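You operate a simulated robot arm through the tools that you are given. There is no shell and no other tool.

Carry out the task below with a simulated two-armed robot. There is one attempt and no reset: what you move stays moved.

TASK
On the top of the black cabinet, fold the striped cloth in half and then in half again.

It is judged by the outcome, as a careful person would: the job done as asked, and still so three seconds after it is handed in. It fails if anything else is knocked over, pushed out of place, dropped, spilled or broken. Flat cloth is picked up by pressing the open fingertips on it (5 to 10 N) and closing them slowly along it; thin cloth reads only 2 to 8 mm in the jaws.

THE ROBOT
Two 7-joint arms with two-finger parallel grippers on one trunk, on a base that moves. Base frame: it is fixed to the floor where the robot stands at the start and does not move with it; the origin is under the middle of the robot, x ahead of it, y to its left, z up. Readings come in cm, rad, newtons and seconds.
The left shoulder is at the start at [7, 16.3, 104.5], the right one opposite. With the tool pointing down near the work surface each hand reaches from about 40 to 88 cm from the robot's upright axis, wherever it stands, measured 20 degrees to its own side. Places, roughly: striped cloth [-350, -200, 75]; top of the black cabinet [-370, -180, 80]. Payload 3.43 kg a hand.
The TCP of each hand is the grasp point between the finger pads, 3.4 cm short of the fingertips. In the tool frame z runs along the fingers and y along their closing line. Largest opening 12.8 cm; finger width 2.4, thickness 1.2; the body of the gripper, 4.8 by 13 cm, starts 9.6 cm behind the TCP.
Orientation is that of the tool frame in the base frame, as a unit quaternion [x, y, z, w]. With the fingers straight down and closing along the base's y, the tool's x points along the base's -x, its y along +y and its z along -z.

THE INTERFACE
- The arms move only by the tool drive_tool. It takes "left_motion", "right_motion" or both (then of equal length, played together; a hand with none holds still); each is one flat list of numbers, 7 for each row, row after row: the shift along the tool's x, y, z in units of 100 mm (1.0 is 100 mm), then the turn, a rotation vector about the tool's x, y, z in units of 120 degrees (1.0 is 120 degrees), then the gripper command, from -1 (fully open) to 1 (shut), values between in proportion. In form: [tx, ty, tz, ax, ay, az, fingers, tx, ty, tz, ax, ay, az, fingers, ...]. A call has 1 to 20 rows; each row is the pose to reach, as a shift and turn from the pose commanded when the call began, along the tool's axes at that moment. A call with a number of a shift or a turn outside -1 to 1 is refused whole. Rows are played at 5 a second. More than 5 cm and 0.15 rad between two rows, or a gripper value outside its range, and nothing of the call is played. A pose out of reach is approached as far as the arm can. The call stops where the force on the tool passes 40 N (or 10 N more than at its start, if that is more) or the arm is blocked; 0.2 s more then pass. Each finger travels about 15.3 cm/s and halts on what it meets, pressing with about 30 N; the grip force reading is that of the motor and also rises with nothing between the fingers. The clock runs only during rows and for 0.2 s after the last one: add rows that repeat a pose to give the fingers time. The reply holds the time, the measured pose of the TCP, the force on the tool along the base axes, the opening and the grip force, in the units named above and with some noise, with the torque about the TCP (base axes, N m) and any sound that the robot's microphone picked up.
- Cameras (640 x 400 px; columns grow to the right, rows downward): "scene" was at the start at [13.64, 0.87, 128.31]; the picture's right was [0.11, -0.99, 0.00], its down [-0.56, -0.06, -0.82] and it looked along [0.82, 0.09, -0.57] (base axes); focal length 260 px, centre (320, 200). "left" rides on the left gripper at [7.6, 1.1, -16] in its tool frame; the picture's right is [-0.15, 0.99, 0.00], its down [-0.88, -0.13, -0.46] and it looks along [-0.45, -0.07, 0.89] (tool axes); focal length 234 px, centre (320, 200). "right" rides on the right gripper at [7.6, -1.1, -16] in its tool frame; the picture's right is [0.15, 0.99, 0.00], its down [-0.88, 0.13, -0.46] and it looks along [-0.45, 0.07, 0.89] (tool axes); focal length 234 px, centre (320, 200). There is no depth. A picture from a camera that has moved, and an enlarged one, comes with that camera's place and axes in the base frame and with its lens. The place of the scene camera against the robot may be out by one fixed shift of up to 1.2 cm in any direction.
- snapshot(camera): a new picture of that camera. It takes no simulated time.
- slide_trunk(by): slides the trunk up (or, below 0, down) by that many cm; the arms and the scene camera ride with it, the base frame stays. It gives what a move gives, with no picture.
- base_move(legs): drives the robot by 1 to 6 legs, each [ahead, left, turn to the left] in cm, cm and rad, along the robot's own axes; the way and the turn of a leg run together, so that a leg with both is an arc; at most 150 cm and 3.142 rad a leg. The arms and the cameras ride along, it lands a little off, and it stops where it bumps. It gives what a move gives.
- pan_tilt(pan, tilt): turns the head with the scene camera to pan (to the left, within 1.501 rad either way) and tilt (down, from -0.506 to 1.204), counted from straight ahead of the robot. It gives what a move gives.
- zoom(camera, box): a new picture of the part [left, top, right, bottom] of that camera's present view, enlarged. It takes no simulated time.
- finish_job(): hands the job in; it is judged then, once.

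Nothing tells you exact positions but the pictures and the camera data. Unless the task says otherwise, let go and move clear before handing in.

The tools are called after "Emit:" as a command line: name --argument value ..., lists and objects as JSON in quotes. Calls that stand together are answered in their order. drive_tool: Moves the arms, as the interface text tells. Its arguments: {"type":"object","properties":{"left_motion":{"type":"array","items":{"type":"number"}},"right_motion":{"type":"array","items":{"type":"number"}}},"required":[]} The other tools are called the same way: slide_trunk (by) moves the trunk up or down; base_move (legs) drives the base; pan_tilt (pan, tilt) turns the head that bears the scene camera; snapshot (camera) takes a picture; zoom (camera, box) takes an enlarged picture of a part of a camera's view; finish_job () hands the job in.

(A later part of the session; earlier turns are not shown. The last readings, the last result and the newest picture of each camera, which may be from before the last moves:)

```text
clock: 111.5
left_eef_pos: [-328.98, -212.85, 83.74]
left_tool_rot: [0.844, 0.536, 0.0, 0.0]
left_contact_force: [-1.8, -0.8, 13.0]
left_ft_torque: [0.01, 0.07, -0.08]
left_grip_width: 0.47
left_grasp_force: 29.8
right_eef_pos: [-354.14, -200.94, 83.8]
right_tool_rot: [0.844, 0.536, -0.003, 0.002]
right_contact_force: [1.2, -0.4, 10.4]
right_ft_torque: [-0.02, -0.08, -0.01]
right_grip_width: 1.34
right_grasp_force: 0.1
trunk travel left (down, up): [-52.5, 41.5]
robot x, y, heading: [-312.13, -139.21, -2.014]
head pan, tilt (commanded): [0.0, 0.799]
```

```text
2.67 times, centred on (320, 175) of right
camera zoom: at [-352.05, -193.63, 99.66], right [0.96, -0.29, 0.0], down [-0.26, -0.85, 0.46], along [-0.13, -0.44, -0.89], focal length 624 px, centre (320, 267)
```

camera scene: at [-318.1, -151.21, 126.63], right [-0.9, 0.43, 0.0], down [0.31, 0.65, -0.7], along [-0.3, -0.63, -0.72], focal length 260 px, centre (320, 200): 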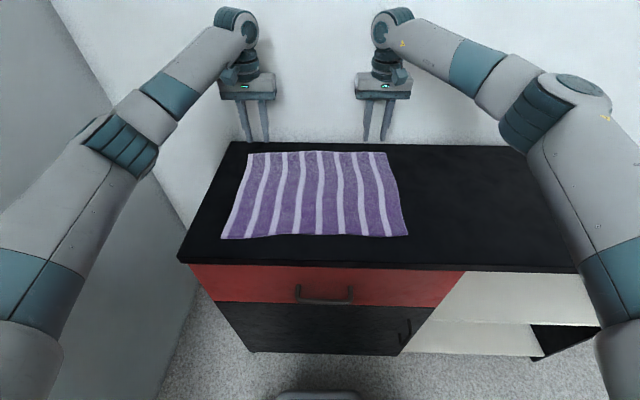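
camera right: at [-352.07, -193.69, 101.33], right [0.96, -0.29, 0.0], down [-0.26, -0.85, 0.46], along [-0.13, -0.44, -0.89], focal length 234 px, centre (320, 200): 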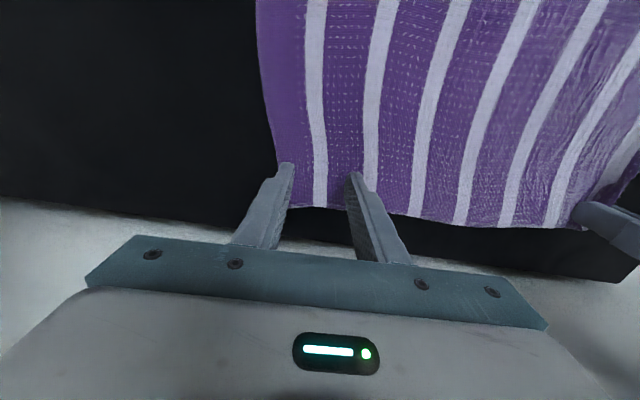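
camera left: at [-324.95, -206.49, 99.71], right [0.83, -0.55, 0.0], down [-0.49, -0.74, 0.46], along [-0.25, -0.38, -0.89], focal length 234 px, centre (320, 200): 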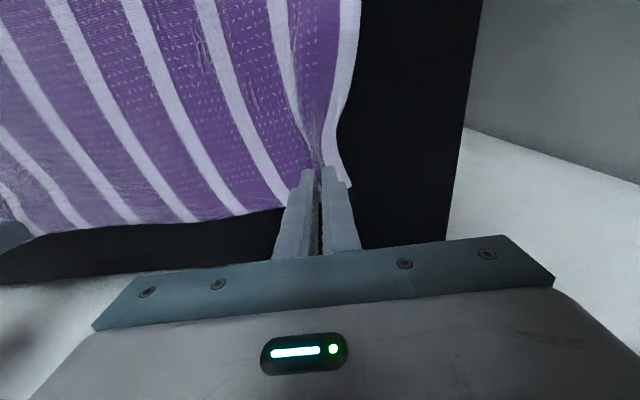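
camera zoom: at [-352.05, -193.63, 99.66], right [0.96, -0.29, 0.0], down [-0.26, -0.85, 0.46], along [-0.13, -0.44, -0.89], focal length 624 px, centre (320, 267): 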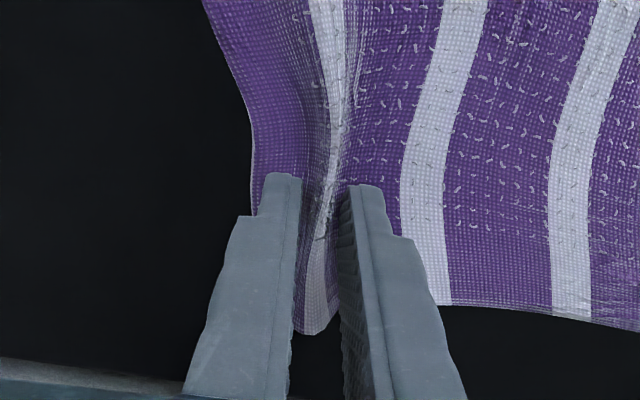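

The ruck stands between the fingers. Closing the last bit, slowly.

Emit:
drive_tool --right_motion '[0, 0, 0, 0, 0, 0, 0.82, 0, 0, 0, 0, 0, 0, 0.84, 0, 0, 0, 0, 0, 0, 0.86, 0, 0, 0, 0, 0, 0, 0.88, 0, 0, 0, 0, 0, 0, 0.9, 0, 0, 0, 0, 0, 0, 0.92, 0, 0, 0, 0, 0, 0, 0.94, 0, 0, 0, 0, 0, 0, 0.96, 0, 0, 0, 0, 0, 0, 1.0, 0, 0, 0, 0, 0, 0, 1.0]'

Emit:
zoom --camera "right" --box '[200, 100, 440, 250]'

Emit:
zoom --camera "left" --box '[200, 100, 440, 250]'

```text
clock: 113.7
left_eef_pos: [-329.05, -212.86, 83.69]
left_tool_rot: [0.844, 0.536, -0.001, 0.001]
left_contact_force: [-3.9, -0.5, 12.6]
left_ft_torque: [0.01, 0.14, -0.07]
left_grip_width: 0.49
left_grasp_force: 29.9
right_eef_pos: [-354.08, -200.81, 83.77]
right_tool_rot: [0.844, 0.536, -0.002, 0.001]
right_contact_force: [2.3, -0.9, 10.5]
right_ft_torque: [-0.02, -0.08, 0.07]
right_grip_width: 0.53
right_grasp_force: 29.7
trunk travel left (down, up): [-52.5, 41.5]
robot x, y, heading: [-312.37, -138.97, -2.007]
head pan, tilt (commanded): [0.0, 0.799]
```

```text
2.67 times, centred on (320, 175) of right
camera zoom: at [-352.04, -193.63, 99.65], right [0.96, -0.29, 0.0], down [-0.26, -0.85, 0.46], along [-0.13, -0.44, -0.89], focal length 624 px, centre (320, 267)
```

zoom: 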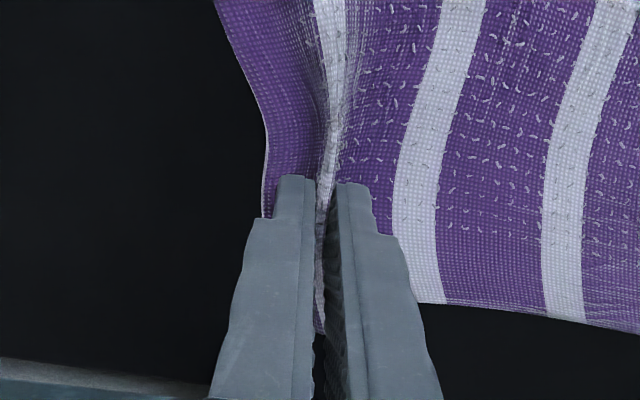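

```text
2.67 times, centred on (320, 175) of left
camera zoom: at [-324.96, -206.5, 99.71], right [0.83, -0.55, 0.0], down [-0.49, -0.74, 0.46], along [-0.25, -0.38, -0.89], focal length 624 px, centre (320, 267)
```

zoom: 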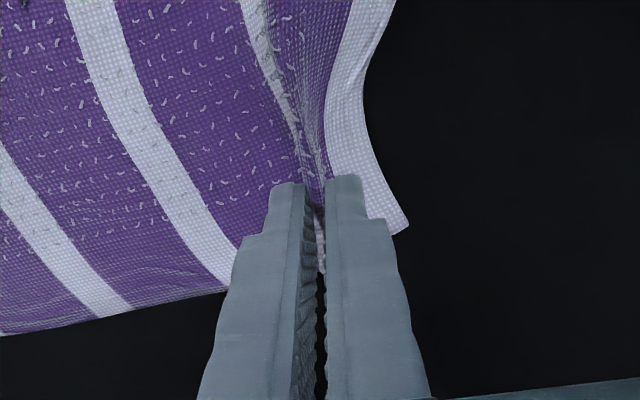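

Both hands hold the cloth now (about 5 mm each). I'll start lifting the far edge and check that it's held.

Emit:
drive_tool --left_motion '[0, 0, -0.1, 0, 0, 0, 1, 0.01, 0, -0.2, 0, 0, 0, 1, 0.04, 0, -0.32, 0, 0, 0, 1, 0.08, 0, -0.44, 0, 0, 0, 1, 0.14, 0, -0.55, 0, 0, 0, 1, 0.21, 0, -0.65, 0, 0, 0, 1]' --right_motion '[0, 0, -0.1, 0, 0, 0, 1, 0.01, 0, -0.2, 0, 0, 0, 1, 0.04, 0, -0.32, 0, 0, 0, 1, 0.08, -0.01, -0.44, 0, 0, 0, 1, 0.13, -0.01, -0.55, 0, 0, 0, 1, 0.19, -0.02, -0.65, 0, 0, 0, 1]'

Emit:
zoom --camera "scene" --box '[140, 60, 500, 285]'

Emit:
snapshot --camera "left"

Emit:
snapshot --camera "right"

```text
clock: 115.1
left_eef_pos: [-328.2, -211.04, 90.16]
left_tool_rot: [0.845, 0.535, 0.0, 0.001]
left_contact_force: [-2.6, 1.2, -0.4]
left_ft_torque: [0.02, 0.17, -0.01]
left_grip_width: 0.49
left_grasp_force: 30.1
right_eef_pos: [-353.49, -199.13, 90.14]
right_tool_rot: [0.844, 0.536, 0.0, 0.0]
right_contact_force: [3.3, -1.1, -1.0]
right_ft_torque: [-0.07, -0.12, 0.09]
right_grip_width: 0.52
right_grasp_force: 29.7
trunk travel left (down, up): [-52.5, 41.5]
robot x, y, heading: [-312.45, -138.86, -2.007]
head pan, tilt (commanded): [0.0, 0.799]
```

```text
1.78 times, centred on (320, 172) of scene
camera zoom: at [-318.03, -151.03, 126.65], right [-0.9, 0.43, 0.0], down [0.3, 0.65, -0.7], along [-0.3, -0.63, -0.72], focal length 462 px, centre (320, 249)
```

zoom: 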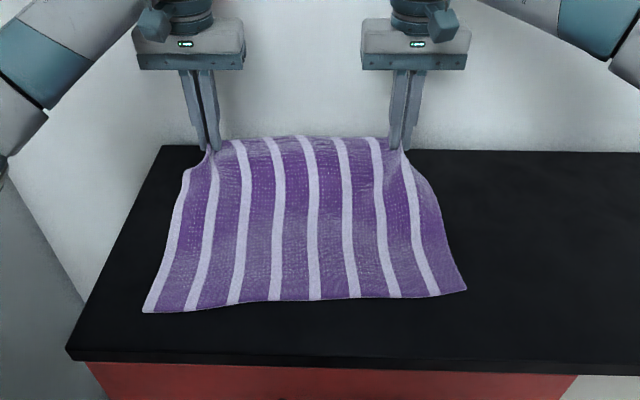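

```text
taken
camera left: at [-324.12, -204.7, 106.11], right [0.83, -0.55, 0.0], down [-0.49, -0.74, 0.46], along [-0.25, -0.38, -0.89], focal length 234 px, centre (320, 200)
```

left: 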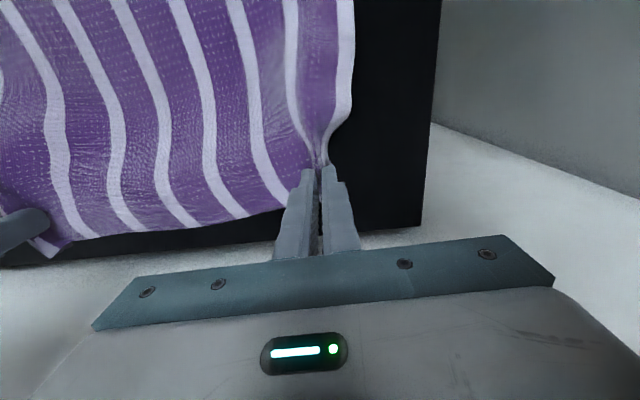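

```text
taken
camera right: at [-351.46, -191.88, 106.03], right [0.96, -0.29, 0.0], down [-0.26, -0.85, 0.46], along [-0.13, -0.44, -0.89], focal length 234 px, centre (320, 200)
```

right: 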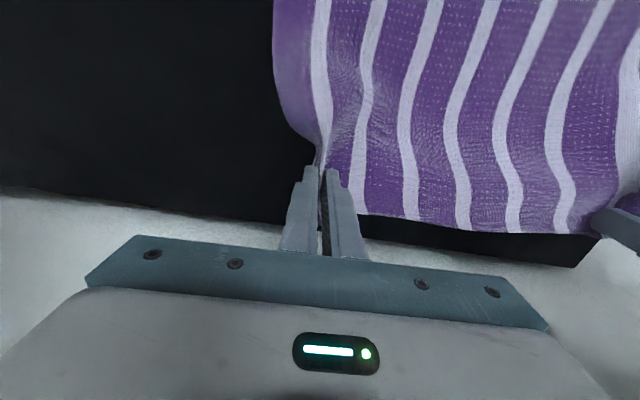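

The far edge is lifted and held by both hands. I'll carry it in an arc toward me over the fold line.

Emit:
drive_tool --left_motion '[0.09, 0, -0.09, 0, 0, 0, 1, 0.19, -0.01, -0.17, 0, 0, 0, 1, 0.3, -0.01, -0.24, 0, 0, 0, 1, 0.42, -0.02, -0.29, 0, 0, 0, 1, 0.54, -0.02, -0.33, 0, 0, 0, 1, 0.66, -0.03, -0.36, 0, 0, 0, 1, 0.78, -0.03, -0.38, 0, 0, 0, 1, 0.9, -0.035, -0.39, 0, 0, 0, 1]' --right_motion '[0.08, 0, -0.09, 0, 0, 0, 1, 0.17, -0.01, -0.17, 0, 0, 0, 1, 0.27, -0.01, -0.24, 0, 0, 0, 1, 0.38, -0.02, -0.29, 0, 0, 0, 1, 0.49, -0.02, -0.33, 0, 0, 0, 1, 0.6, -0.02, -0.36, 0, 0, 0, 1, 0.71, -0.03, -0.38, 0, 0, 0, 1, 0.82, -0.03, -0.39, 0, 0, 0, 1]'

Emit:
zoom --camera "scene" --box '[140, 60, 500, 285]'

```text
clock: 116.9
left_eef_pos: [-324.71, -202.77, 93.97]
left_tool_rot: [0.845, 0.535, 0.001, 0.0]
left_contact_force: [-2.9, 1.3, 0.4]
left_ft_torque: [0.01, 0.12, -0.06]
left_grip_width: 0.5
left_grasp_force: 30.1
right_eef_pos: [-350.3, -191.59, 93.98]
right_tool_rot: [0.844, 0.536, -0.001, 0.0]
right_contact_force: [3.6, -0.8, 0.1]
right_ft_torque: [-0.08, -0.09, 0.07]
right_grip_width: 0.46
right_grasp_force: 30.2
trunk travel left (down, up): [-52.5, 41.5]
robot x, y, heading: [-312.16, -138.8, -2.013]
head pan, tilt (commanded): [0.0, 0.799]
```

```text
1.78 times, centred on (320, 172) of scene
camera zoom: at [-318.04, -151.05, 126.65], right [-0.9, 0.43, 0.0], down [0.31, 0.65, -0.7], along [-0.3, -0.63, -0.72], focal length 462 px, centre (320, 249)
```

zoom: 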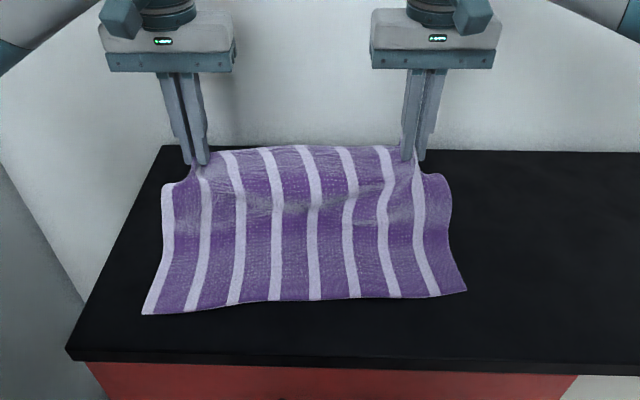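

The cloth is lifting well. I'll continue the arc toward the near edge and down.

Emit:
drive_tool --left_motion '[0.12, 0, 0.01, 0, 0, 0, 1, 0.24, -0.01, 0.03, 0, 0, 0, 1, 0.36, -0.01, 0.06, 0, 0, 0, 1, 0.48, -0.02, 0.1, 0, 0, 0, 1, 0.6, -0.02, 0.16, 0, 0, 0, 1, 0.71, -0.03, 0.23, 0, 0, 0, 1, 0.82, -0.03, 0.31, 0, 0, 0, 1, 0.92, -0.035, 0.41, 0, 0, 0, 1]' --right_motion '[0.11, 0, 0.01, 0, 0, 0, 1, 0.22, -0.01, 0.03, 0, 0, 0, 1, 0.33, -0.01, 0.06, 0, 0, 0, 1, 0.44, -0.02, 0.1, 0, 0, 0, 1, 0.55, -0.02, 0.16, 0, 0, 0, 1, 0.65, -0.02, 0.23, 0, 0, 0, 1, 0.75, -0.03, 0.31, 0, 0, 0, 1, 0.84, -0.03, 0.41, 0, 0, 0, 1]'

Emit:
zoom --camera "scene" --box '[140, 60, 500, 285]'

Emit:
snapshot --camera "left"

Emit:
snapshot --camera "right"

```text
clock: 118.7
left_eef_pos: [-321.09, -194.38, 89.71]
left_tool_rot: [0.845, 0.536, 0.0, 0.0]
left_contact_force: [-3.3, 0.6, -0.7]
left_ft_torque: [0.07, 0.14, -0.03]
left_grip_width: 0.48
left_grasp_force: 29.9
right_eef_pos: [-347.03, -183.93, 89.8]
right_tool_rot: [0.844, 0.536, -0.002, 0.001]
right_contact_force: [3.5, -1.2, 0.5]
right_ft_torque: [-0.02, -0.07, 0.08]
right_grip_width: 0.49
right_grasp_force: 30.0
trunk travel left (down, up): [-52.5, 41.5]
robot x, y, heading: [-312.66, -139.03, -2.007]
head pan, tilt (commanded): [0.0, 0.799]
```

```text
1.78 times, centred on (320, 172) of scene
camera zoom: at [-318.06, -151.1, 126.65], right [-0.9, 0.43, 0.0], down [0.31, 0.65, -0.7], along [-0.3, -0.63, -0.72], focal length 462 px, centre (320, 249)
```

zoom: 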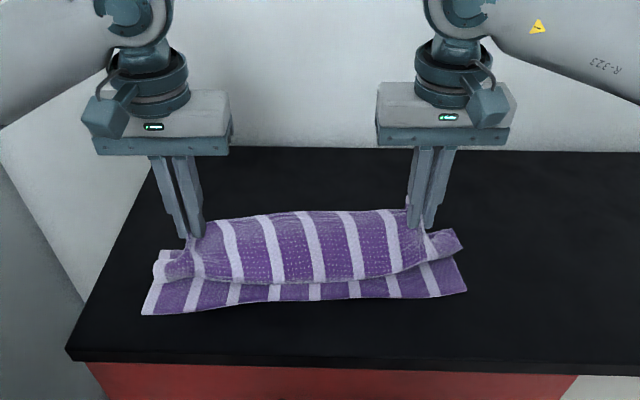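

```text
taken
camera left: at [-317.01, -187.99, 105.8], right [0.83, -0.55, 0.0], down [-0.49, -0.74, 0.46], along [-0.25, -0.38, -0.89], focal length 234 px, centre (320, 200)
```

left: 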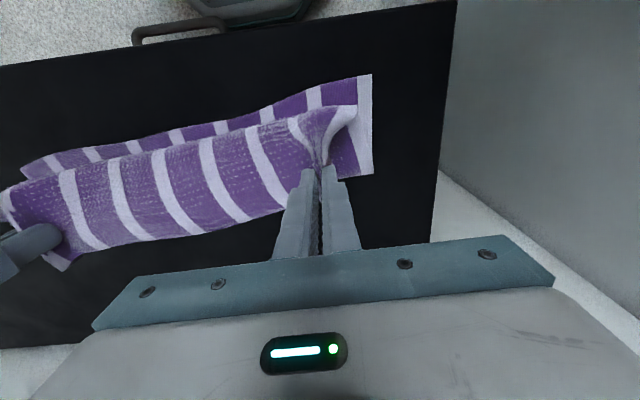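

```text
taken
camera right: at [-344.93, -176.72, 105.75], right [0.96, -0.29, 0.0], down [-0.26, -0.85, 0.46], along [-0.13, -0.44, -0.89], focal length 234 px, centre (320, 200)
```

right: 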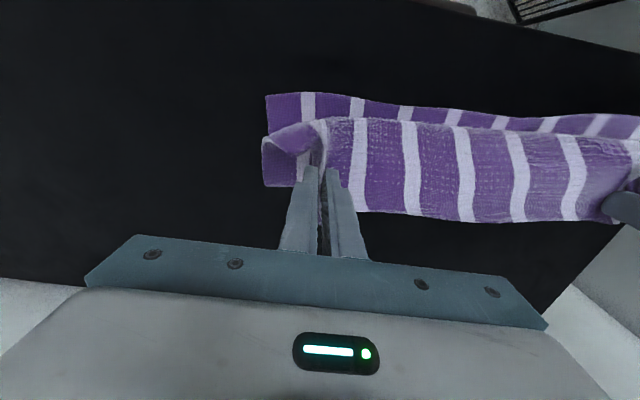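

The stiff cloth makes a U-turn in front of the fingers because its pinched edge still points away. I'll raise back to mid-arc while tilting both hands so the fingers point forward, which lets the edge roll over properly.

Emit:
drive_tool --left_motion '[-0.021, 0, -0.037, 0, -0.0556, 0, 1, -0.043, 0, -0.069, 0, -0.111, 0, 1, -0.066, 0, -0.097, 0, -0.1667, 0, 1, -0.091, 0, -0.12, 0, -0.222, 0, 1, -0.117, 0, -0.14, 0, -0.278, 0, 1, -0.147, 0, -0.156, 0, -0.333, 0, 1]' --right_motion '[-0.021, 0, -0.037, 0, -0.0556, 0, 1, -0.043, 0, -0.069, 0, -0.111, 0, 1, -0.066, 0, -0.097, 0, -0.1667, 0, 1, -0.091, 0, -0.12, 0, -0.222, 0, 1, -0.117, 0, -0.14, 0, -0.278, 0, 1, -0.147, 0, -0.156, 0, -0.333, 0, 1]'

Emit:
snapshot --camera "scene"

Emit:
pan_tilt --pan 0.9 --tilt 0.7

Emit:
snapshot --camera "scene"

```text
clock: 120.1
left_eef_pos: [-321.86, -195.49, 91.38]
left_tool_rot: [0.793, 0.503, -0.29, 0.184]
left_contact_force: [-2.9, 1.4, -0.2]
left_ft_torque: [0.04, 0.07, -0.13]
left_grip_width: 0.48
left_grasp_force: 29.9
right_eef_pos: [-347.7, -185.22, 91.29]
right_tool_rot: [0.793, 0.503, -0.29, 0.184]
right_contact_force: [2.6, -2.0, 0.0]
right_ft_torque: [-0.01, -0.07, 0.11]
right_grip_width: 0.49
right_grasp_force: 30.1
trunk travel left (down, up): [-52.5, 41.5]
robot x, y, heading: [-312.14, -139.34, -2.008]
head pan, tilt (commanded): [0.0, 0.799]
```

```text
taken
camera scene: at [-318.04, -151.08, 126.65], right [-0.9, 0.43, 0.0], down [0.31, 0.65, -0.7], along [-0.3, -0.63, -0.72], focal length 260 px, centre (320, 200)
```

scene: 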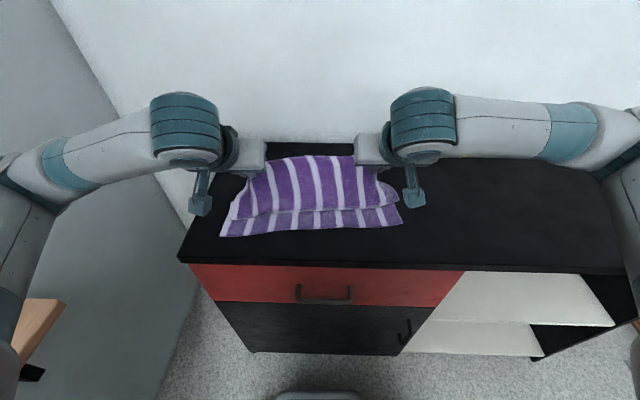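

```text
clock: 121.3
left_eef_pos: [-321.76, -195.48, 91.51]
left_tool_rot: [0.794, 0.503, -0.289, 0.183]
left_contact_force: [-3.3, 0.8, -0.4]
left_ft_torque: [0.04, 0.06, -0.15]
left_grip_width: 0.47
left_grasp_force: 29.8
right_eef_pos: [-347.59, -185.32, 91.36]
right_tool_rot: [0.793, 0.503, -0.289, 0.183]
right_contact_force: [2.7, -0.5, 0.1]
right_ft_torque: [0.02, -0.06, 0.11]
right_grip_width: 0.48
right_grasp_force: 30.0
trunk travel left (down, up): [-52.5, 41.5]
robot x, y, heading: [-311.91, -139.21, -2.011]
head pan, tilt (commanded): [0.901, 0.7]
```

```text
taken
camera scene: at [-310.85, -151.4, 127.47], right [-0.9, -0.44, 0.0], down [-0.29, 0.58, -0.76], along [0.34, -0.69, -0.64], focal length 260 px, centre (320, 200)
```

scene: 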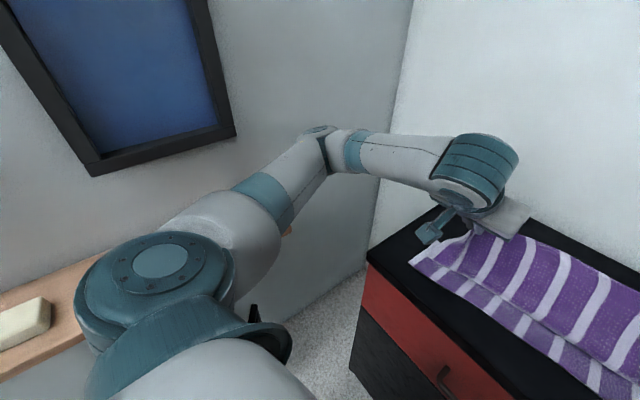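

The left elbow is well clear of wall and shelf. I'll continue tilting to about 80° at mid-arc.

Emit:
drive_tool --left_motion '[-0.032, 0, 0.011, 0, -0.0556, 0, 1, -0.065, 0, 0.027, 0, -0.111, 0, 1, -0.099, 0, 0.048, 0, -0.1667, 0, 1, -0.134, 0, 0.073, 0, -0.222, 0, 1, -0.172, 0, 0.102, 0, -0.278, 0, 1, -0.212, 0, 0.134, 0, -0.333, 0, 1]' --right_motion '[-0.032, 0, 0.011, 0, -0.0556, 0, 1, -0.065, 0, 0.027, 0, -0.111, 0, 1, -0.099, 0, 0.048, 0, -0.1667, 0, 1, -0.134, 0, 0.073, 0, -0.222, 0, 1, -0.172, 0, 0.102, 0, -0.278, 0, 1, -0.212, 0, 0.134, 0, -0.333, 0, 1]'

Emit:
snapshot --camera "scene"

Emit:
pan_tilt --pan 0 --tilt 0.8

Emit:
snapshot --camera "scene"

Emit:
snapshot --camera "left"

Emit:
snapshot --camera "right"

```text
clock: 122.7
left_eef_pos: [-323.4, -198.68, 91.51]
left_tool_rot: [0.646, 0.411, -0.544, 0.344]
left_contact_force: [-0.3, 0.1, -0.7]
left_ft_torque: [-0.02, 0.0, -0.07]
left_grip_width: 0.48
left_grasp_force: 29.8
left hand out of reach, approached as far as the arm can: row 3, 4, 5, 6
right_eef_pos: [-348.05, -187.59, 92.1]
right_tool_rot: [0.646, 0.41, -0.542, 0.347]
right_contact_force: [-0.9, 0.2, -0.5]
right_ft_torque: [-0.12, -0.07, 0.3]
right_grip_width: 0.49
right_grasp_force: 30.6
trunk travel left (down, up): [-52.5, 41.5]
robot x, y, heading: [-312.17, -139.1, -2.008]
head pan, tilt (commanded): [0.901, 0.7]
```

```text
taken
camera scene: at [-310.4, -151.35, 127.46], right [-0.9, -0.44, 0.0], down [-0.29, 0.58, -0.76], along [0.34, -0.69, -0.65], focal length 260 px, centre (320, 200)
```

scene: 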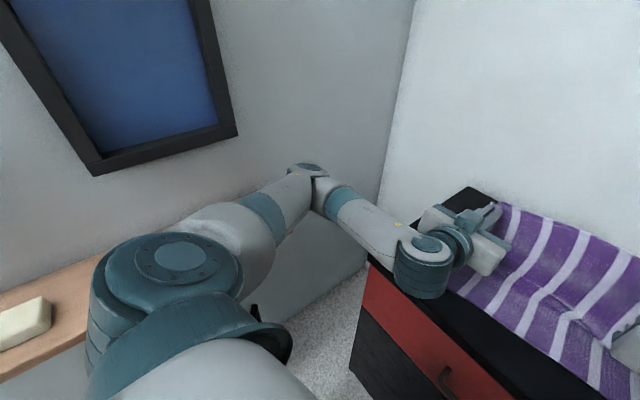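

```text
clock: 123.9
left_eef_pos: [-323.71, -198.64, 91.48]
left_tool_rot: [0.648, 0.41, -0.543, 0.343]
left_contact_force: [-0.3, 0.4, -0.6]
left_ft_torque: [0.03, 0.01, -0.02]
left_grip_width: 0.46
left_grasp_force: 29.4
right_eef_pos: [-348.16, -187.7, 91.88]
right_tool_rot: [0.649, 0.409, -0.538, 0.349]
right_contact_force: [0.6, -0.2, -0.4]
right_ft_torque: [-0.03, -0.09, 0.01]
right_grip_width: 0.49
right_grasp_force: 29.9
trunk travel left (down, up): [-52.5, 41.5]
robot x, y, heading: [-312.59, -139.17, -2.01]
head pan, tilt (commanded): [0.0, 0.799]
```

```text
taken
camera scene: at [-318.04, -151.1, 126.64], right [-0.91, 0.42, 0.0], down [0.3, 0.65, -0.7], along [-0.3, -0.63, -0.72], focal length 260 px, centre (320, 200)
```

scene: 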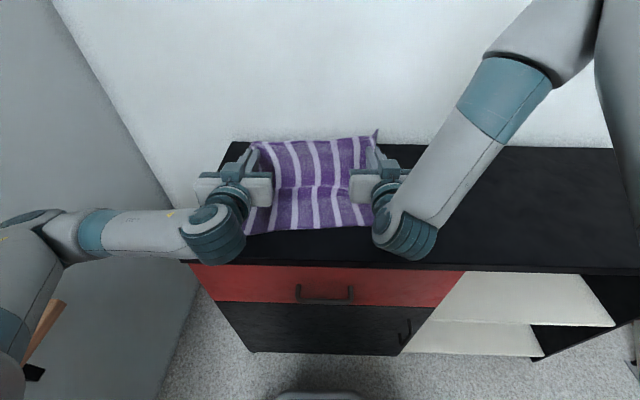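

```text
taken
camera left: at [-315.53, -183.9, 86.74], right [0.88, -0.44, 0.14], down [0.01, 0.32, 0.95], along [-0.47, -0.84, 0.29], focal length 234 px, centre (320, 200)
```

left: 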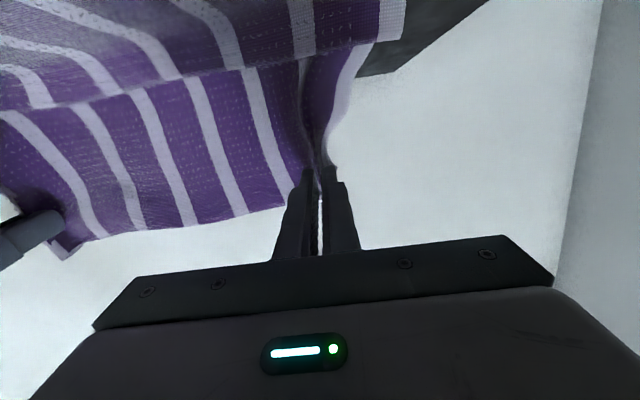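

```text
taken
camera right: at [-341.99, -171.84, 87.14], right [0.91, -0.4, -0.13], down [0.23, 0.21, 0.95], along [-0.35, -0.89, 0.29], focal length 234 px, centre (320, 200)
```

right: 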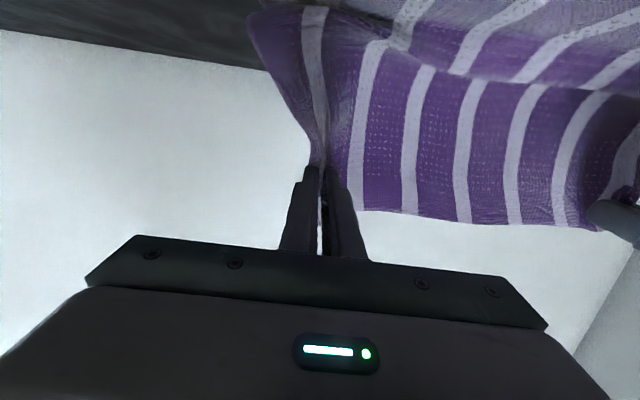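

The hands are tilted about 80° with the pinched edge now pointing up; the right arm swung its elbow up but kept its grip. Now I'll bring the edge toward the near side by backing the base in small steps and lowering the trunk in between.

Emit:
base_move --legs '[[-4, 0, 0]]'

Emit:
slide_trunk --by -2.5

Emit:
snapshot --camera "scene"

Emit:
snapshot --camera "left"

Emit:
snapshot --camera "right"

```text
clock: 124.8
left_eef_pos: [-321.93, -195.08, 91.5]
left_tool_rot: [0.647, 0.41, -0.543, 0.344]
left_contact_force: [-1.2, 0.6, 0.6]
left_ft_torque: [0.04, -0.04, -0.07]
left_grip_width: 0.48
left_grasp_force: 29.9
right_eef_pos: [-346.93, -183.77, 91.9]
right_tool_rot: [0.647, 0.41, -0.543, 0.344]
right_contact_force: [1.1, -0.2, -0.4]
right_ft_torque: [0.01, -0.1, 0.07]
right_grip_width: 0.48
right_grasp_force: 29.8
trunk travel left (down, up): [-52.5, 41.5]
robot x, y, heading: [-310.95, -135.42, -2.012]
head pan, tilt (commanded): [0.0, 0.799]
```

```text
clock: 125.5
left_eef_pos: [-322.06, -195.24, 90.0]
left_tool_rot: [0.643, 0.407, -0.546, 0.351]
left_contact_force: [-1.9, 1.3, 0.1]
left_ft_torque: [0.02, -0.01, -0.1]
left_grip_width: 0.47
left_grasp_force: 30.0
right_eef_pos: [-347.19, -183.7, 89.77]
right_tool_rot: [0.648, 0.408, -0.543, 0.345]
right_contact_force: [2.0, -0.6, -0.7]
right_ft_torque: [-0.01, -0.06, 0.1]
right_grip_width: 0.48
right_grasp_force: 30.0
trunk travel left (down, up): [-50.0, 44.0]
robot x, y, heading: [-310.93, -135.59, -2.007]
head pan, tilt (commanded): [0.0, 0.799]
```

```text
taken
camera scene: at [-316.61, -147.14, 124.43], right [-0.9, 0.43, 0.0], down [0.31, 0.65, -0.7], along [-0.29, -0.63, -0.72], focal length 260 px, centre (320, 200)
```

scene: 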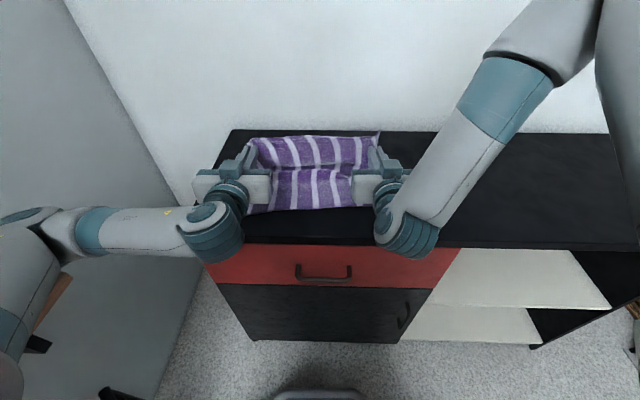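

```text
taken
camera left: at [-313.93, -180.44, 85.12], right [0.89, -0.44, 0.15], down [0.01, 0.34, 0.94], along [-0.46, -0.83, 0.3], focal length 234 px, centre (320, 200)
```

left: 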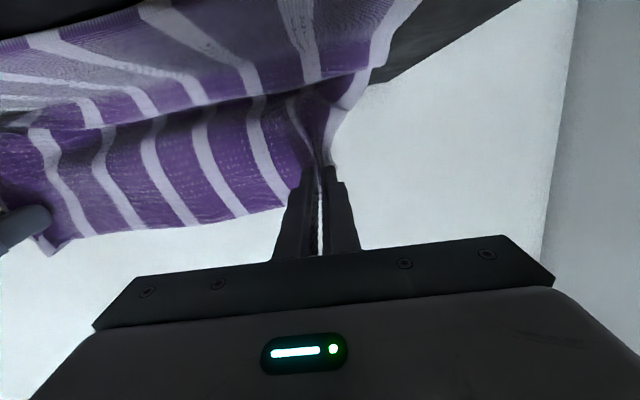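

```text
taken
camera right: at [-340.94, -167.94, 84.86], right [0.9, -0.4, -0.14], down [0.24, 0.21, 0.95], along [-0.35, -0.89, 0.29], focal length 234 px, centre (320, 200)
```

right: 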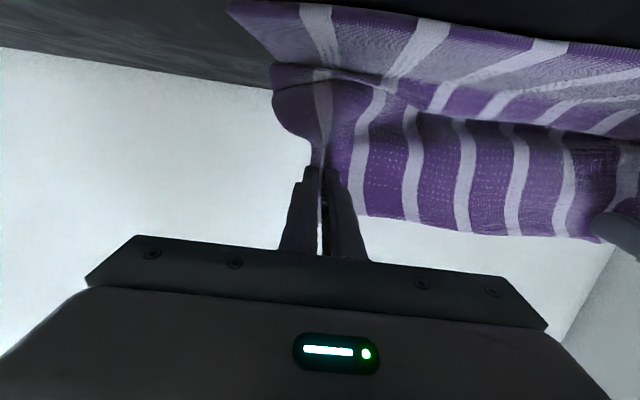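

The cloth is draping correctly, with the edge pointing up over the fold. I'll continue: back 3.5 cm, down 3 cm.

Emit:
base_move --legs '[[-3.5, 0, 0]]'

Emit:
slide_trunk --by -2.5

Emit:
snapshot --camera "scene"

Emit:
snapshot --camera "left"

Emit:
snapshot --camera "right"

```text
clock: 126.4
left_eef_pos: [-322.36, -193.36, 90.38]
left_tool_rot: [0.648, 0.394, -0.554, 0.342]
left_contact_force: [-1.3, 0.7, -0.8]
left_ft_torque: [0.04, -0.04, -0.02]
left_grip_width: 0.46
left_grasp_force: 30.2
right_eef_pos: [-346.74, -180.75, 89.07]
right_tool_rot: [0.657, 0.398, -0.546, 0.334]
right_contact_force: [1.9, -0.7, 0.4]
right_ft_torque: [-0.03, -0.04, 0.09]
right_grip_width: 0.48
right_grasp_force: 29.6
trunk travel left (down, up): [-50.0, 44.0]
robot x, y, heading: [-308.17, -133.51, -2.044]
head pan, tilt (commanded): [0.0, 0.799]
```

```text
clock: 127.1
left_eef_pos: [-322.18, -193.26, 91.02]
left_tool_rot: [0.635, 0.386, -0.566, 0.359]
left_contact_force: [-4.8, 2.9, -0.2]
left_ft_torque: [0.02, -0.01, -0.22]
left_grip_width: 0.49
left_grasp_force: 29.7
right_eef_pos: [-346.88, -180.13, 87.51]
right_tool_rot: [0.655, 0.394, -0.548, 0.339]
right_contact_force: [5.0, -2.2, 0.5]
right_ft_torque: [-0.08, -0.04, 0.33]
right_grip_width: 0.49
right_grasp_force: 30.2
trunk travel left (down, up): [-47.5, 46.5]
robot x, y, heading: [-307.91, -133.72, -2.042]
head pan, tilt (commanded): [0.0, 0.799]
```

```text
taken
camera scene: at [-315.4, -144.45, 122.23], right [-0.89, 0.46, -0.01], down [0.33, 0.63, -0.7], along [-0.31, -0.63, -0.71], focal length 260 px, centre (320, 200)
```

scene: 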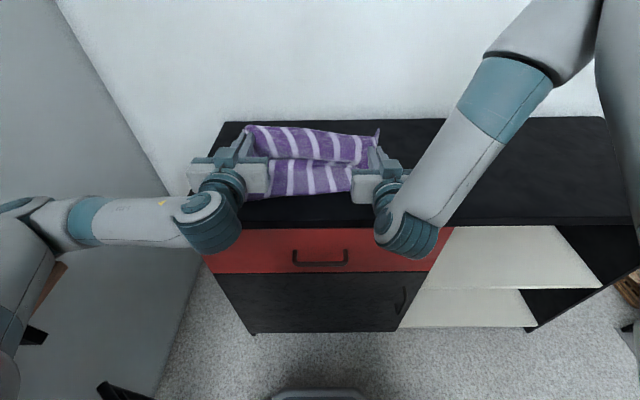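

```text
taken
camera left: at [-313.78, -179.0, 85.05], right [0.88, -0.45, 0.16], down [0.03, 0.39, 0.92], along [-0.48, -0.8, 0.36], focal length 234 px, centre (320, 200)
```

left: 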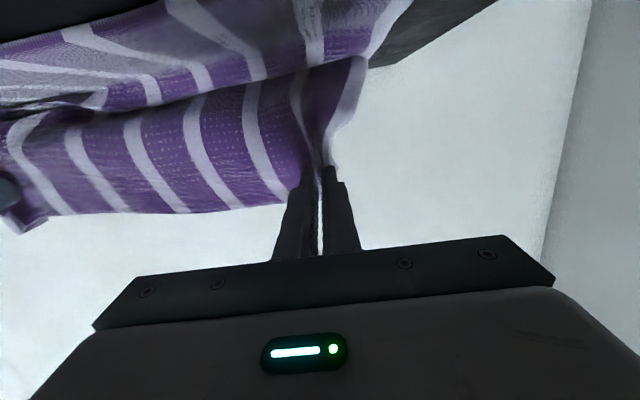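

```text
taken
camera right: at [-340.17, -164.65, 82.63], right [0.89, -0.43, -0.13], down [0.24, 0.21, 0.95], along [-0.38, -0.88, 0.29], focal length 234 px, centre (320, 200)
```

right: 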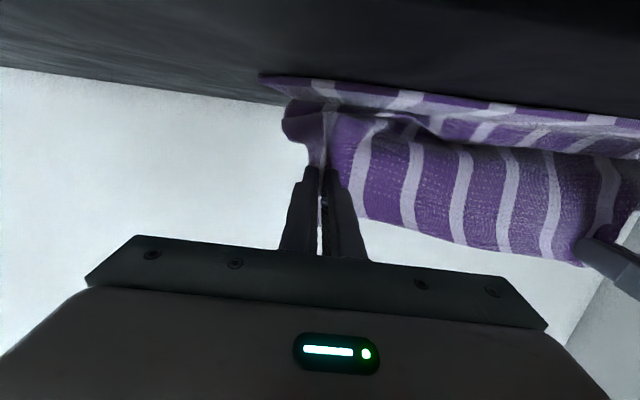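

The left hand didn't follow the last lowering and the robot twisted slightly: the left wrist is probably touching the cabinet edge. I'll raise the trunk again right away.

Emit:
slide_trunk --by 4

Emit:
snapshot --camera "scene"

Emit:
zoom --camera "scene" --box '[140, 100, 300, 280]'

```text
clock: 127.9
left_eef_pos: [-321.77, -192.93, 91.68]
left_tool_rot: [0.646, 0.396, -0.556, 0.341]
left_contact_force: [-1.2, -0.4, -1.0]
left_ft_torque: [0.0, -0.02, -0.07]
left_grip_width: 0.49
left_grasp_force: 29.7
right_eef_pos: [-346.18, -180.53, 90.49]
right_tool_rot: [0.655, 0.4, -0.548, 0.334]
right_contact_force: [1.0, -0.2, 0.0]
right_ft_torque: [-0.01, -0.05, 0.11]
right_grip_width: 0.49
right_grasp_force: 30.0
trunk travel left (down, up): [-51.5, 42.5]
robot x, y, heading: [-308.43, -133.2, -2.041]
head pan, tilt (commanded): [0.0, 0.799]
```

```text
taken
camera scene: at [-314.53, -145.15, 125.46], right [-0.89, 0.45, 0.0], down [0.33, 0.64, -0.7], along [-0.32, -0.62, -0.72], focal length 260 px, centre (320, 200)
```

scene: 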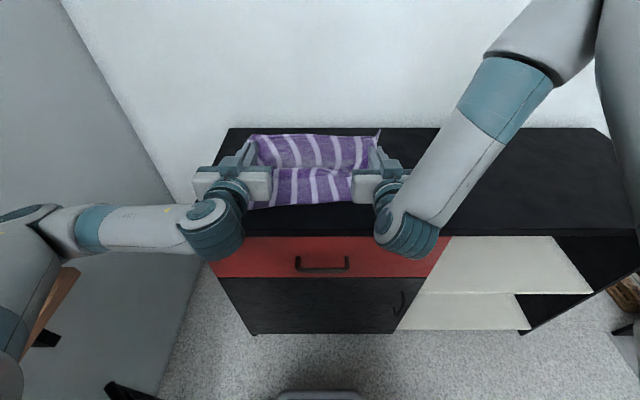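

```text
2.22 times, centred on (220, 190) of scene
camera zoom: at [-314.53, -145.15, 125.46], right [-0.89, 0.45, 0.0], down [0.33, 0.64, -0.7], along [-0.32, -0.62, -0.72], focal length 577 px, centre (542, 222)
```

zoom: 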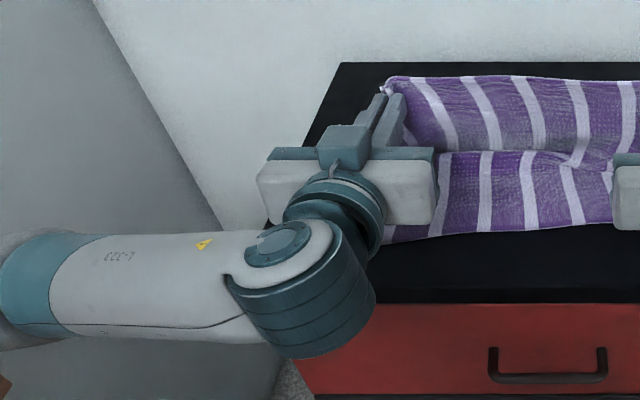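

The left wrist knuckle hangs below the hand and had touched the cabinet top; it's clear again and the cabinet hasn't moved. I'll reduce the tilt to about 50° (raises the wrists), keeping the fingertips in place.

Emit:
drive_tool --left_motion '[-0.034, 0, 0.009, 0, 0.05, 0, 1, -0.068, 0, 0.018, 0, 0.1, 0, 1, -0.102, 0, 0.027, 0, 0.15, 0, 1, -0.136, 0, 0.036, 0, 0.2, 0, 1, -0.17, 0, 0.045, 0, 0.25, 0, 1]' --right_motion '[-0.034, 0, 0.009, 0, 0.05, 0, 1, -0.068, 0, 0.018, 0, 0.1, 0, 1, -0.102, 0, 0.027, 0, 0.15, 0, 1, -0.136, 0, 0.036, 0, 0.2, 0, 1, -0.17, 0, 0.045, 0, 0.25, 0, 1]'

Emit:
snapshot --camera "scene"

Emit:
snapshot --camera "left"

Emit:
snapshot --camera "right"

```text
clock: 129.1
left_eef_pos: [-322.22, -192.78, 93.52]
left_tool_rot: [0.768, 0.47, -0.372, 0.228]
left_contact_force: [-1.0, 1.8, -0.1]
left_ft_torque: [0.01, 0.04, -0.04]
left_grip_width: 0.48
left_grasp_force: 30.0
right_eef_pos: [-346.79, -180.42, 92.6]
right_tool_rot: [0.773, 0.471, -0.364, 0.22]
right_contact_force: [1.6, -0.3, 0.7]
right_ft_torque: [-0.01, -0.02, 0.05]
right_grip_width: 0.49
right_grasp_force: 30.1
trunk travel left (down, up): [-51.5, 42.5]
robot x, y, heading: [-308.68, -132.66, -2.045]
head pan, tilt (commanded): [0.0, 0.799]
```

```text
taken
camera scene: at [-314.42, -144.4, 125.5], right [-0.89, 0.46, 0.0], down [0.33, 0.63, -0.7], along [-0.32, -0.62, -0.71], focal length 260 px, centre (320, 200)
```

scene: 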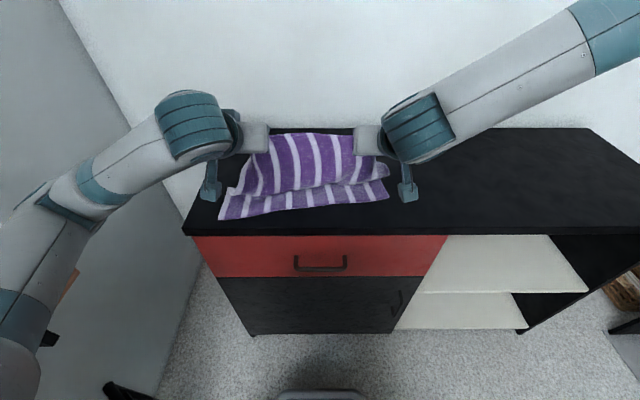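

```text
taken
camera left: at [-313.52, -178.15, 97.44], right [0.84, -0.53, 0.11], down [-0.2, -0.11, 0.97], along [-0.51, -0.84, -0.2], focal length 234 px, centre (320, 200)
```

left: 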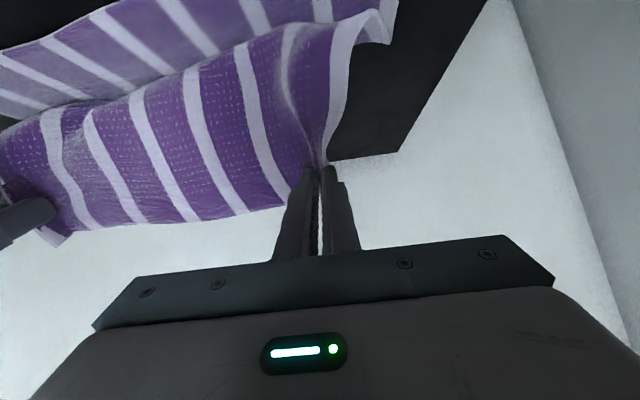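

```text
taken
camera right: at [-340.01, -164.87, 96.88], right [0.92, -0.37, -0.11], down [0.02, -0.25, 0.97], along [-0.39, -0.89, -0.22], focal length 234 px, centre (320, 200)
```

right: 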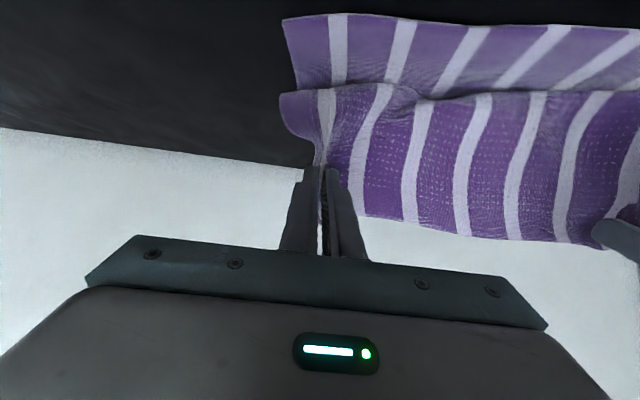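

The near edge of the bottom layer is now turned relative to me. I'll lower a bit, then turn the base about 0.17 rad left while shifting right, to bring the held edge parallel to the near edge.

Emit:
slide_trunk --by -3.5

Emit:
base_move --legs '[[0, -3.5, 0.085], [0, -3.5, 0.085]]'

Emit:
snapshot --camera "scene"

Emit:
snapshot --camera "left"

Emit:
snapshot --camera "right"

```text
clock: 129.9
left_eef_pos: [-322.14, -193.79, 90.04]
left_tool_rot: [0.768, 0.47, -0.371, 0.227]
left_contact_force: [-1.4, 0.4, 0.9]
left_ft_torque: [-0.01, 0.02, 0.04]
left_grip_width: 0.47
left_grasp_force: 29.7
right_eef_pos: [-346.43, -181.19, 88.94]
right_tool_rot: [0.774, 0.472, -0.361, 0.22]
right_contact_force: [0.8, -1.3, 0.2]
right_ft_torque: [-0.05, -0.03, 0.12]
right_grip_width: 0.47
right_grasp_force: 29.9
trunk travel left (down, up): [-48.0, 46.0]
robot x, y, heading: [-308.39, -133.44, -2.046]
head pan, tilt (commanded): [0.0, 0.799]
```

```text
clock: 131.1
left_eef_pos: [-321.65, -193.0, 90.38]
left_tool_rot: [0.751, 0.494, -0.366, 0.24]
left_contact_force: [-0.8, -0.1, 1.0]
left_ft_torque: [-0.03, -0.02, -0.04]
left_grip_width: 0.45
left_grasp_force: 29.9
right_eef_pos: [-346.61, -182.91, 88.89]
right_tool_rot: [0.756, 0.5, -0.351, 0.233]
right_contact_force: [0.4, 0.8, -0.5]
right_ft_torque: [-0.03, -0.01, -0.07]
right_grip_width: 0.48
right_grasp_force: 30.1
trunk travel left (down, up): [-48.0, 46.0]
robot x, y, heading: [-312.13, -131.98, -1.968]
head pan, tilt (commanded): [0.0, 0.799]
stopped in leg 2: the robot was blocked; the commanded pose is now the measured one
```

```text
taken
camera scene: at [-317.25, -144.5, 122.15], right [-0.92, 0.39, 0.0], down [0.28, 0.66, -0.7], along [-0.27, -0.64, -0.72], focal length 260 px, centre (320, 200)
```

scene: 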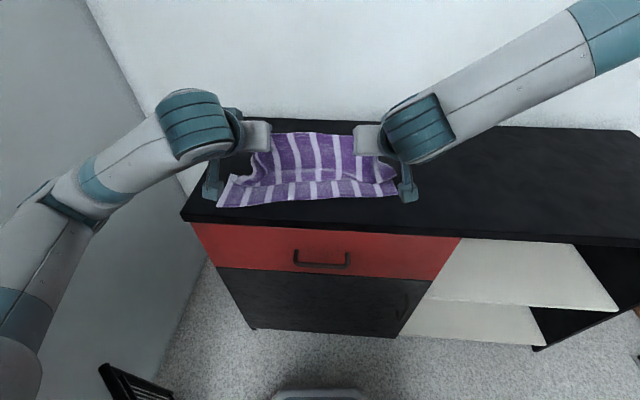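

```text
taken
camera left: at [-313.89, -177.77, 94.24], right [0.87, -0.47, 0.11], down [-0.19, -0.12, 0.97], along [-0.45, -0.87, -0.2], focal length 234 px, centre (320, 200)
```

left: 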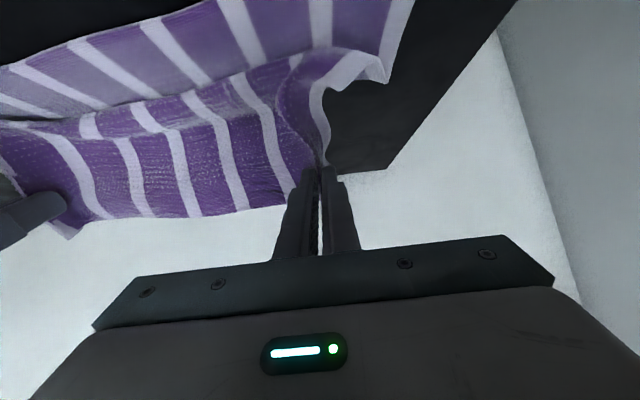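

```text
taken
camera right: at [-341.04, -166.83, 93.3], right [0.95, -0.3, -0.11], down [0.03, -0.25, 0.97], along [-0.32, -0.92, -0.23], focal length 234 px, centre (320, 200)
```

right: 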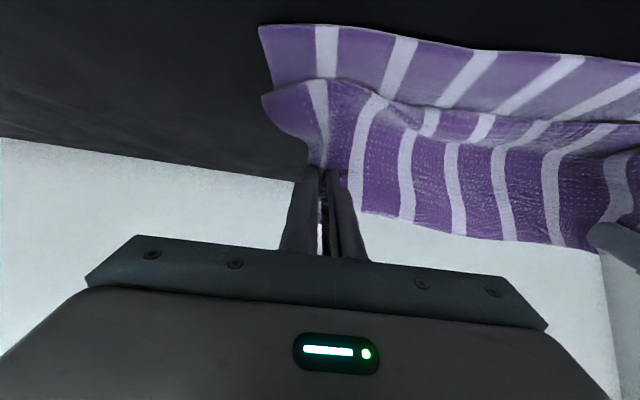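

The base was blocked in the second leg. I'll look left and around to find the contact before going on.

Emit:
pan_tilt --pan 0.9 --tilt 0.8

Emit:
snapshot --camera "scene"

Emit:
pan_tilt --pan -0.8 --tilt 0.6

Emit:
snapshot --camera "scene"

Emit:
pan_tilt --pan 0 --tilt 1.2

Emit:
snapshot --camera "scene"

```text
clock: 132.2
left_eef_pos: [-321.71, -193.14, 90.2]
left_tool_rot: [0.751, 0.496, -0.364, 0.24]
left_contact_force: [-0.5, -0.5, -0.6]
left_ft_torque: [-0.02, -0.04, -0.09]
left_grip_width: 0.47
left_grasp_force: 29.8
right_eef_pos: [-346.53, -182.94, 88.82]
right_tool_rot: [0.756, 0.5, -0.351, 0.234]
right_contact_force: [0.5, -0.5, 0.4]
right_ft_torque: [0.01, 0.01, -0.08]
right_grip_width: 0.46
right_grasp_force: 30.1
trunk travel left (down, up): [-48.0, 46.0]
robot x, y, heading: [-312.24, -131.86, -1.968]
head pan, tilt (commanded): [0.901, 0.799]
```

```text
taken
camera scene: at [-310.43, -144.21, 122.15], right [-0.88, -0.48, 0.0], down [-0.34, 0.63, -0.7], along [0.34, -0.61, -0.72], focal length 260 px, centre (320, 200)
```

scene: 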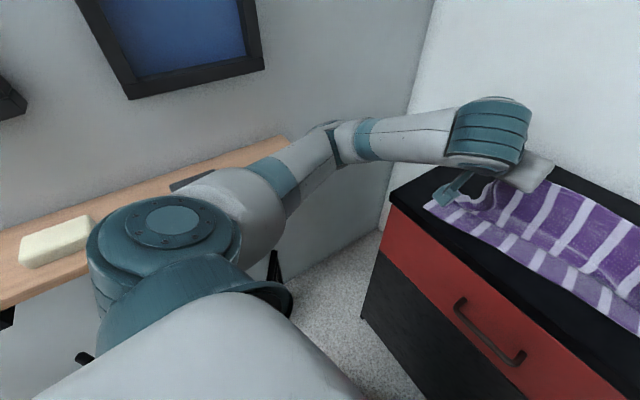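

```text
clock: 134.0
left_eef_pos: [-321.62, -193.2, 90.17]
left_tool_rot: [0.751, 0.496, -0.363, 0.24]
left_contact_force: [0.3, 0.2, 0.1]
left_ft_torque: [-0.07, -0.04, -0.06]
left_grip_width: 0.48
left_grasp_force: 29.9
right_eef_pos: [-346.69, -182.93, 88.64]
right_tool_rot: [0.756, 0.501, -0.35, 0.235]
right_contact_force: [0.4, 0.0, 0.4]
right_ft_torque: [-0.07, -0.03, -0.08]
right_grip_width: 0.5
right_grasp_force: 30.2
trunk travel left (down, up): [-48.0, 46.0]
robot x, y, heading: [-311.9, -132.58, -1.965]
head pan, tilt (commanded): [-0.799, 0.6]
```

```text
taken
camera scene: at [-322.59, -140.41, 123.79], right [-0.37, 0.93, 0.0], down [0.53, 0.21, -0.82], along [-0.77, -0.3, -0.57], focal length 260 px, centre (320, 200)
```

scene: 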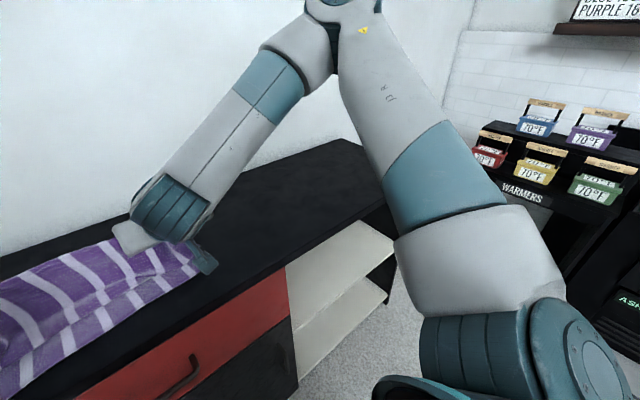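

```text
clock: 135.1
left_eef_pos: [-321.67, -193.18, 90.27]
left_tool_rot: [0.751, 0.496, -0.363, 0.24]
left_contact_force: [-0.5, -0.3, -0.3]
left_ft_torque: [0.01, 0.0, -0.05]
left_grip_width: 0.48
left_grasp_force: 29.6
right_eef_pos: [-346.61, -183.02, 88.74]
right_tool_rot: [0.757, 0.5, -0.351, 0.234]
right_contact_force: [0.8, 0.6, 0.5]
right_ft_torque: [-0.01, -0.07, -0.02]
right_grip_width: 0.5
right_grasp_force: 29.5
trunk travel left (down, up): [-48.0, 46.0]
robot x, y, heading: [-312.05, -132.06, -1.97]
head pan, tilt (commanded): [0.0, 1.201]
```

```text
taken
camera scene: at [-316.52, -142.32, 119.36], right [-0.92, 0.39, 0.0], down [0.36, 0.86, -0.36], along [-0.14, -0.33, -0.93], focal length 260 px, centre (320, 200)
```

scene: 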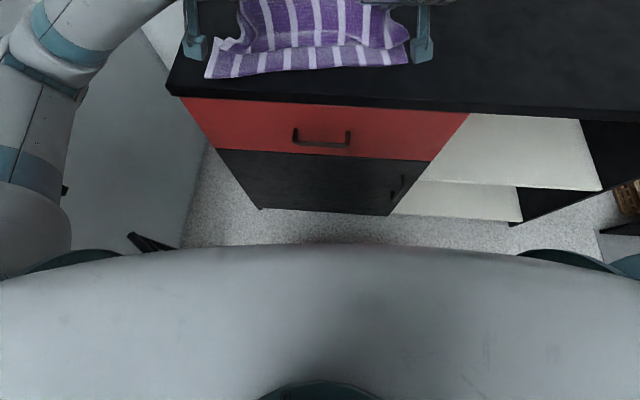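

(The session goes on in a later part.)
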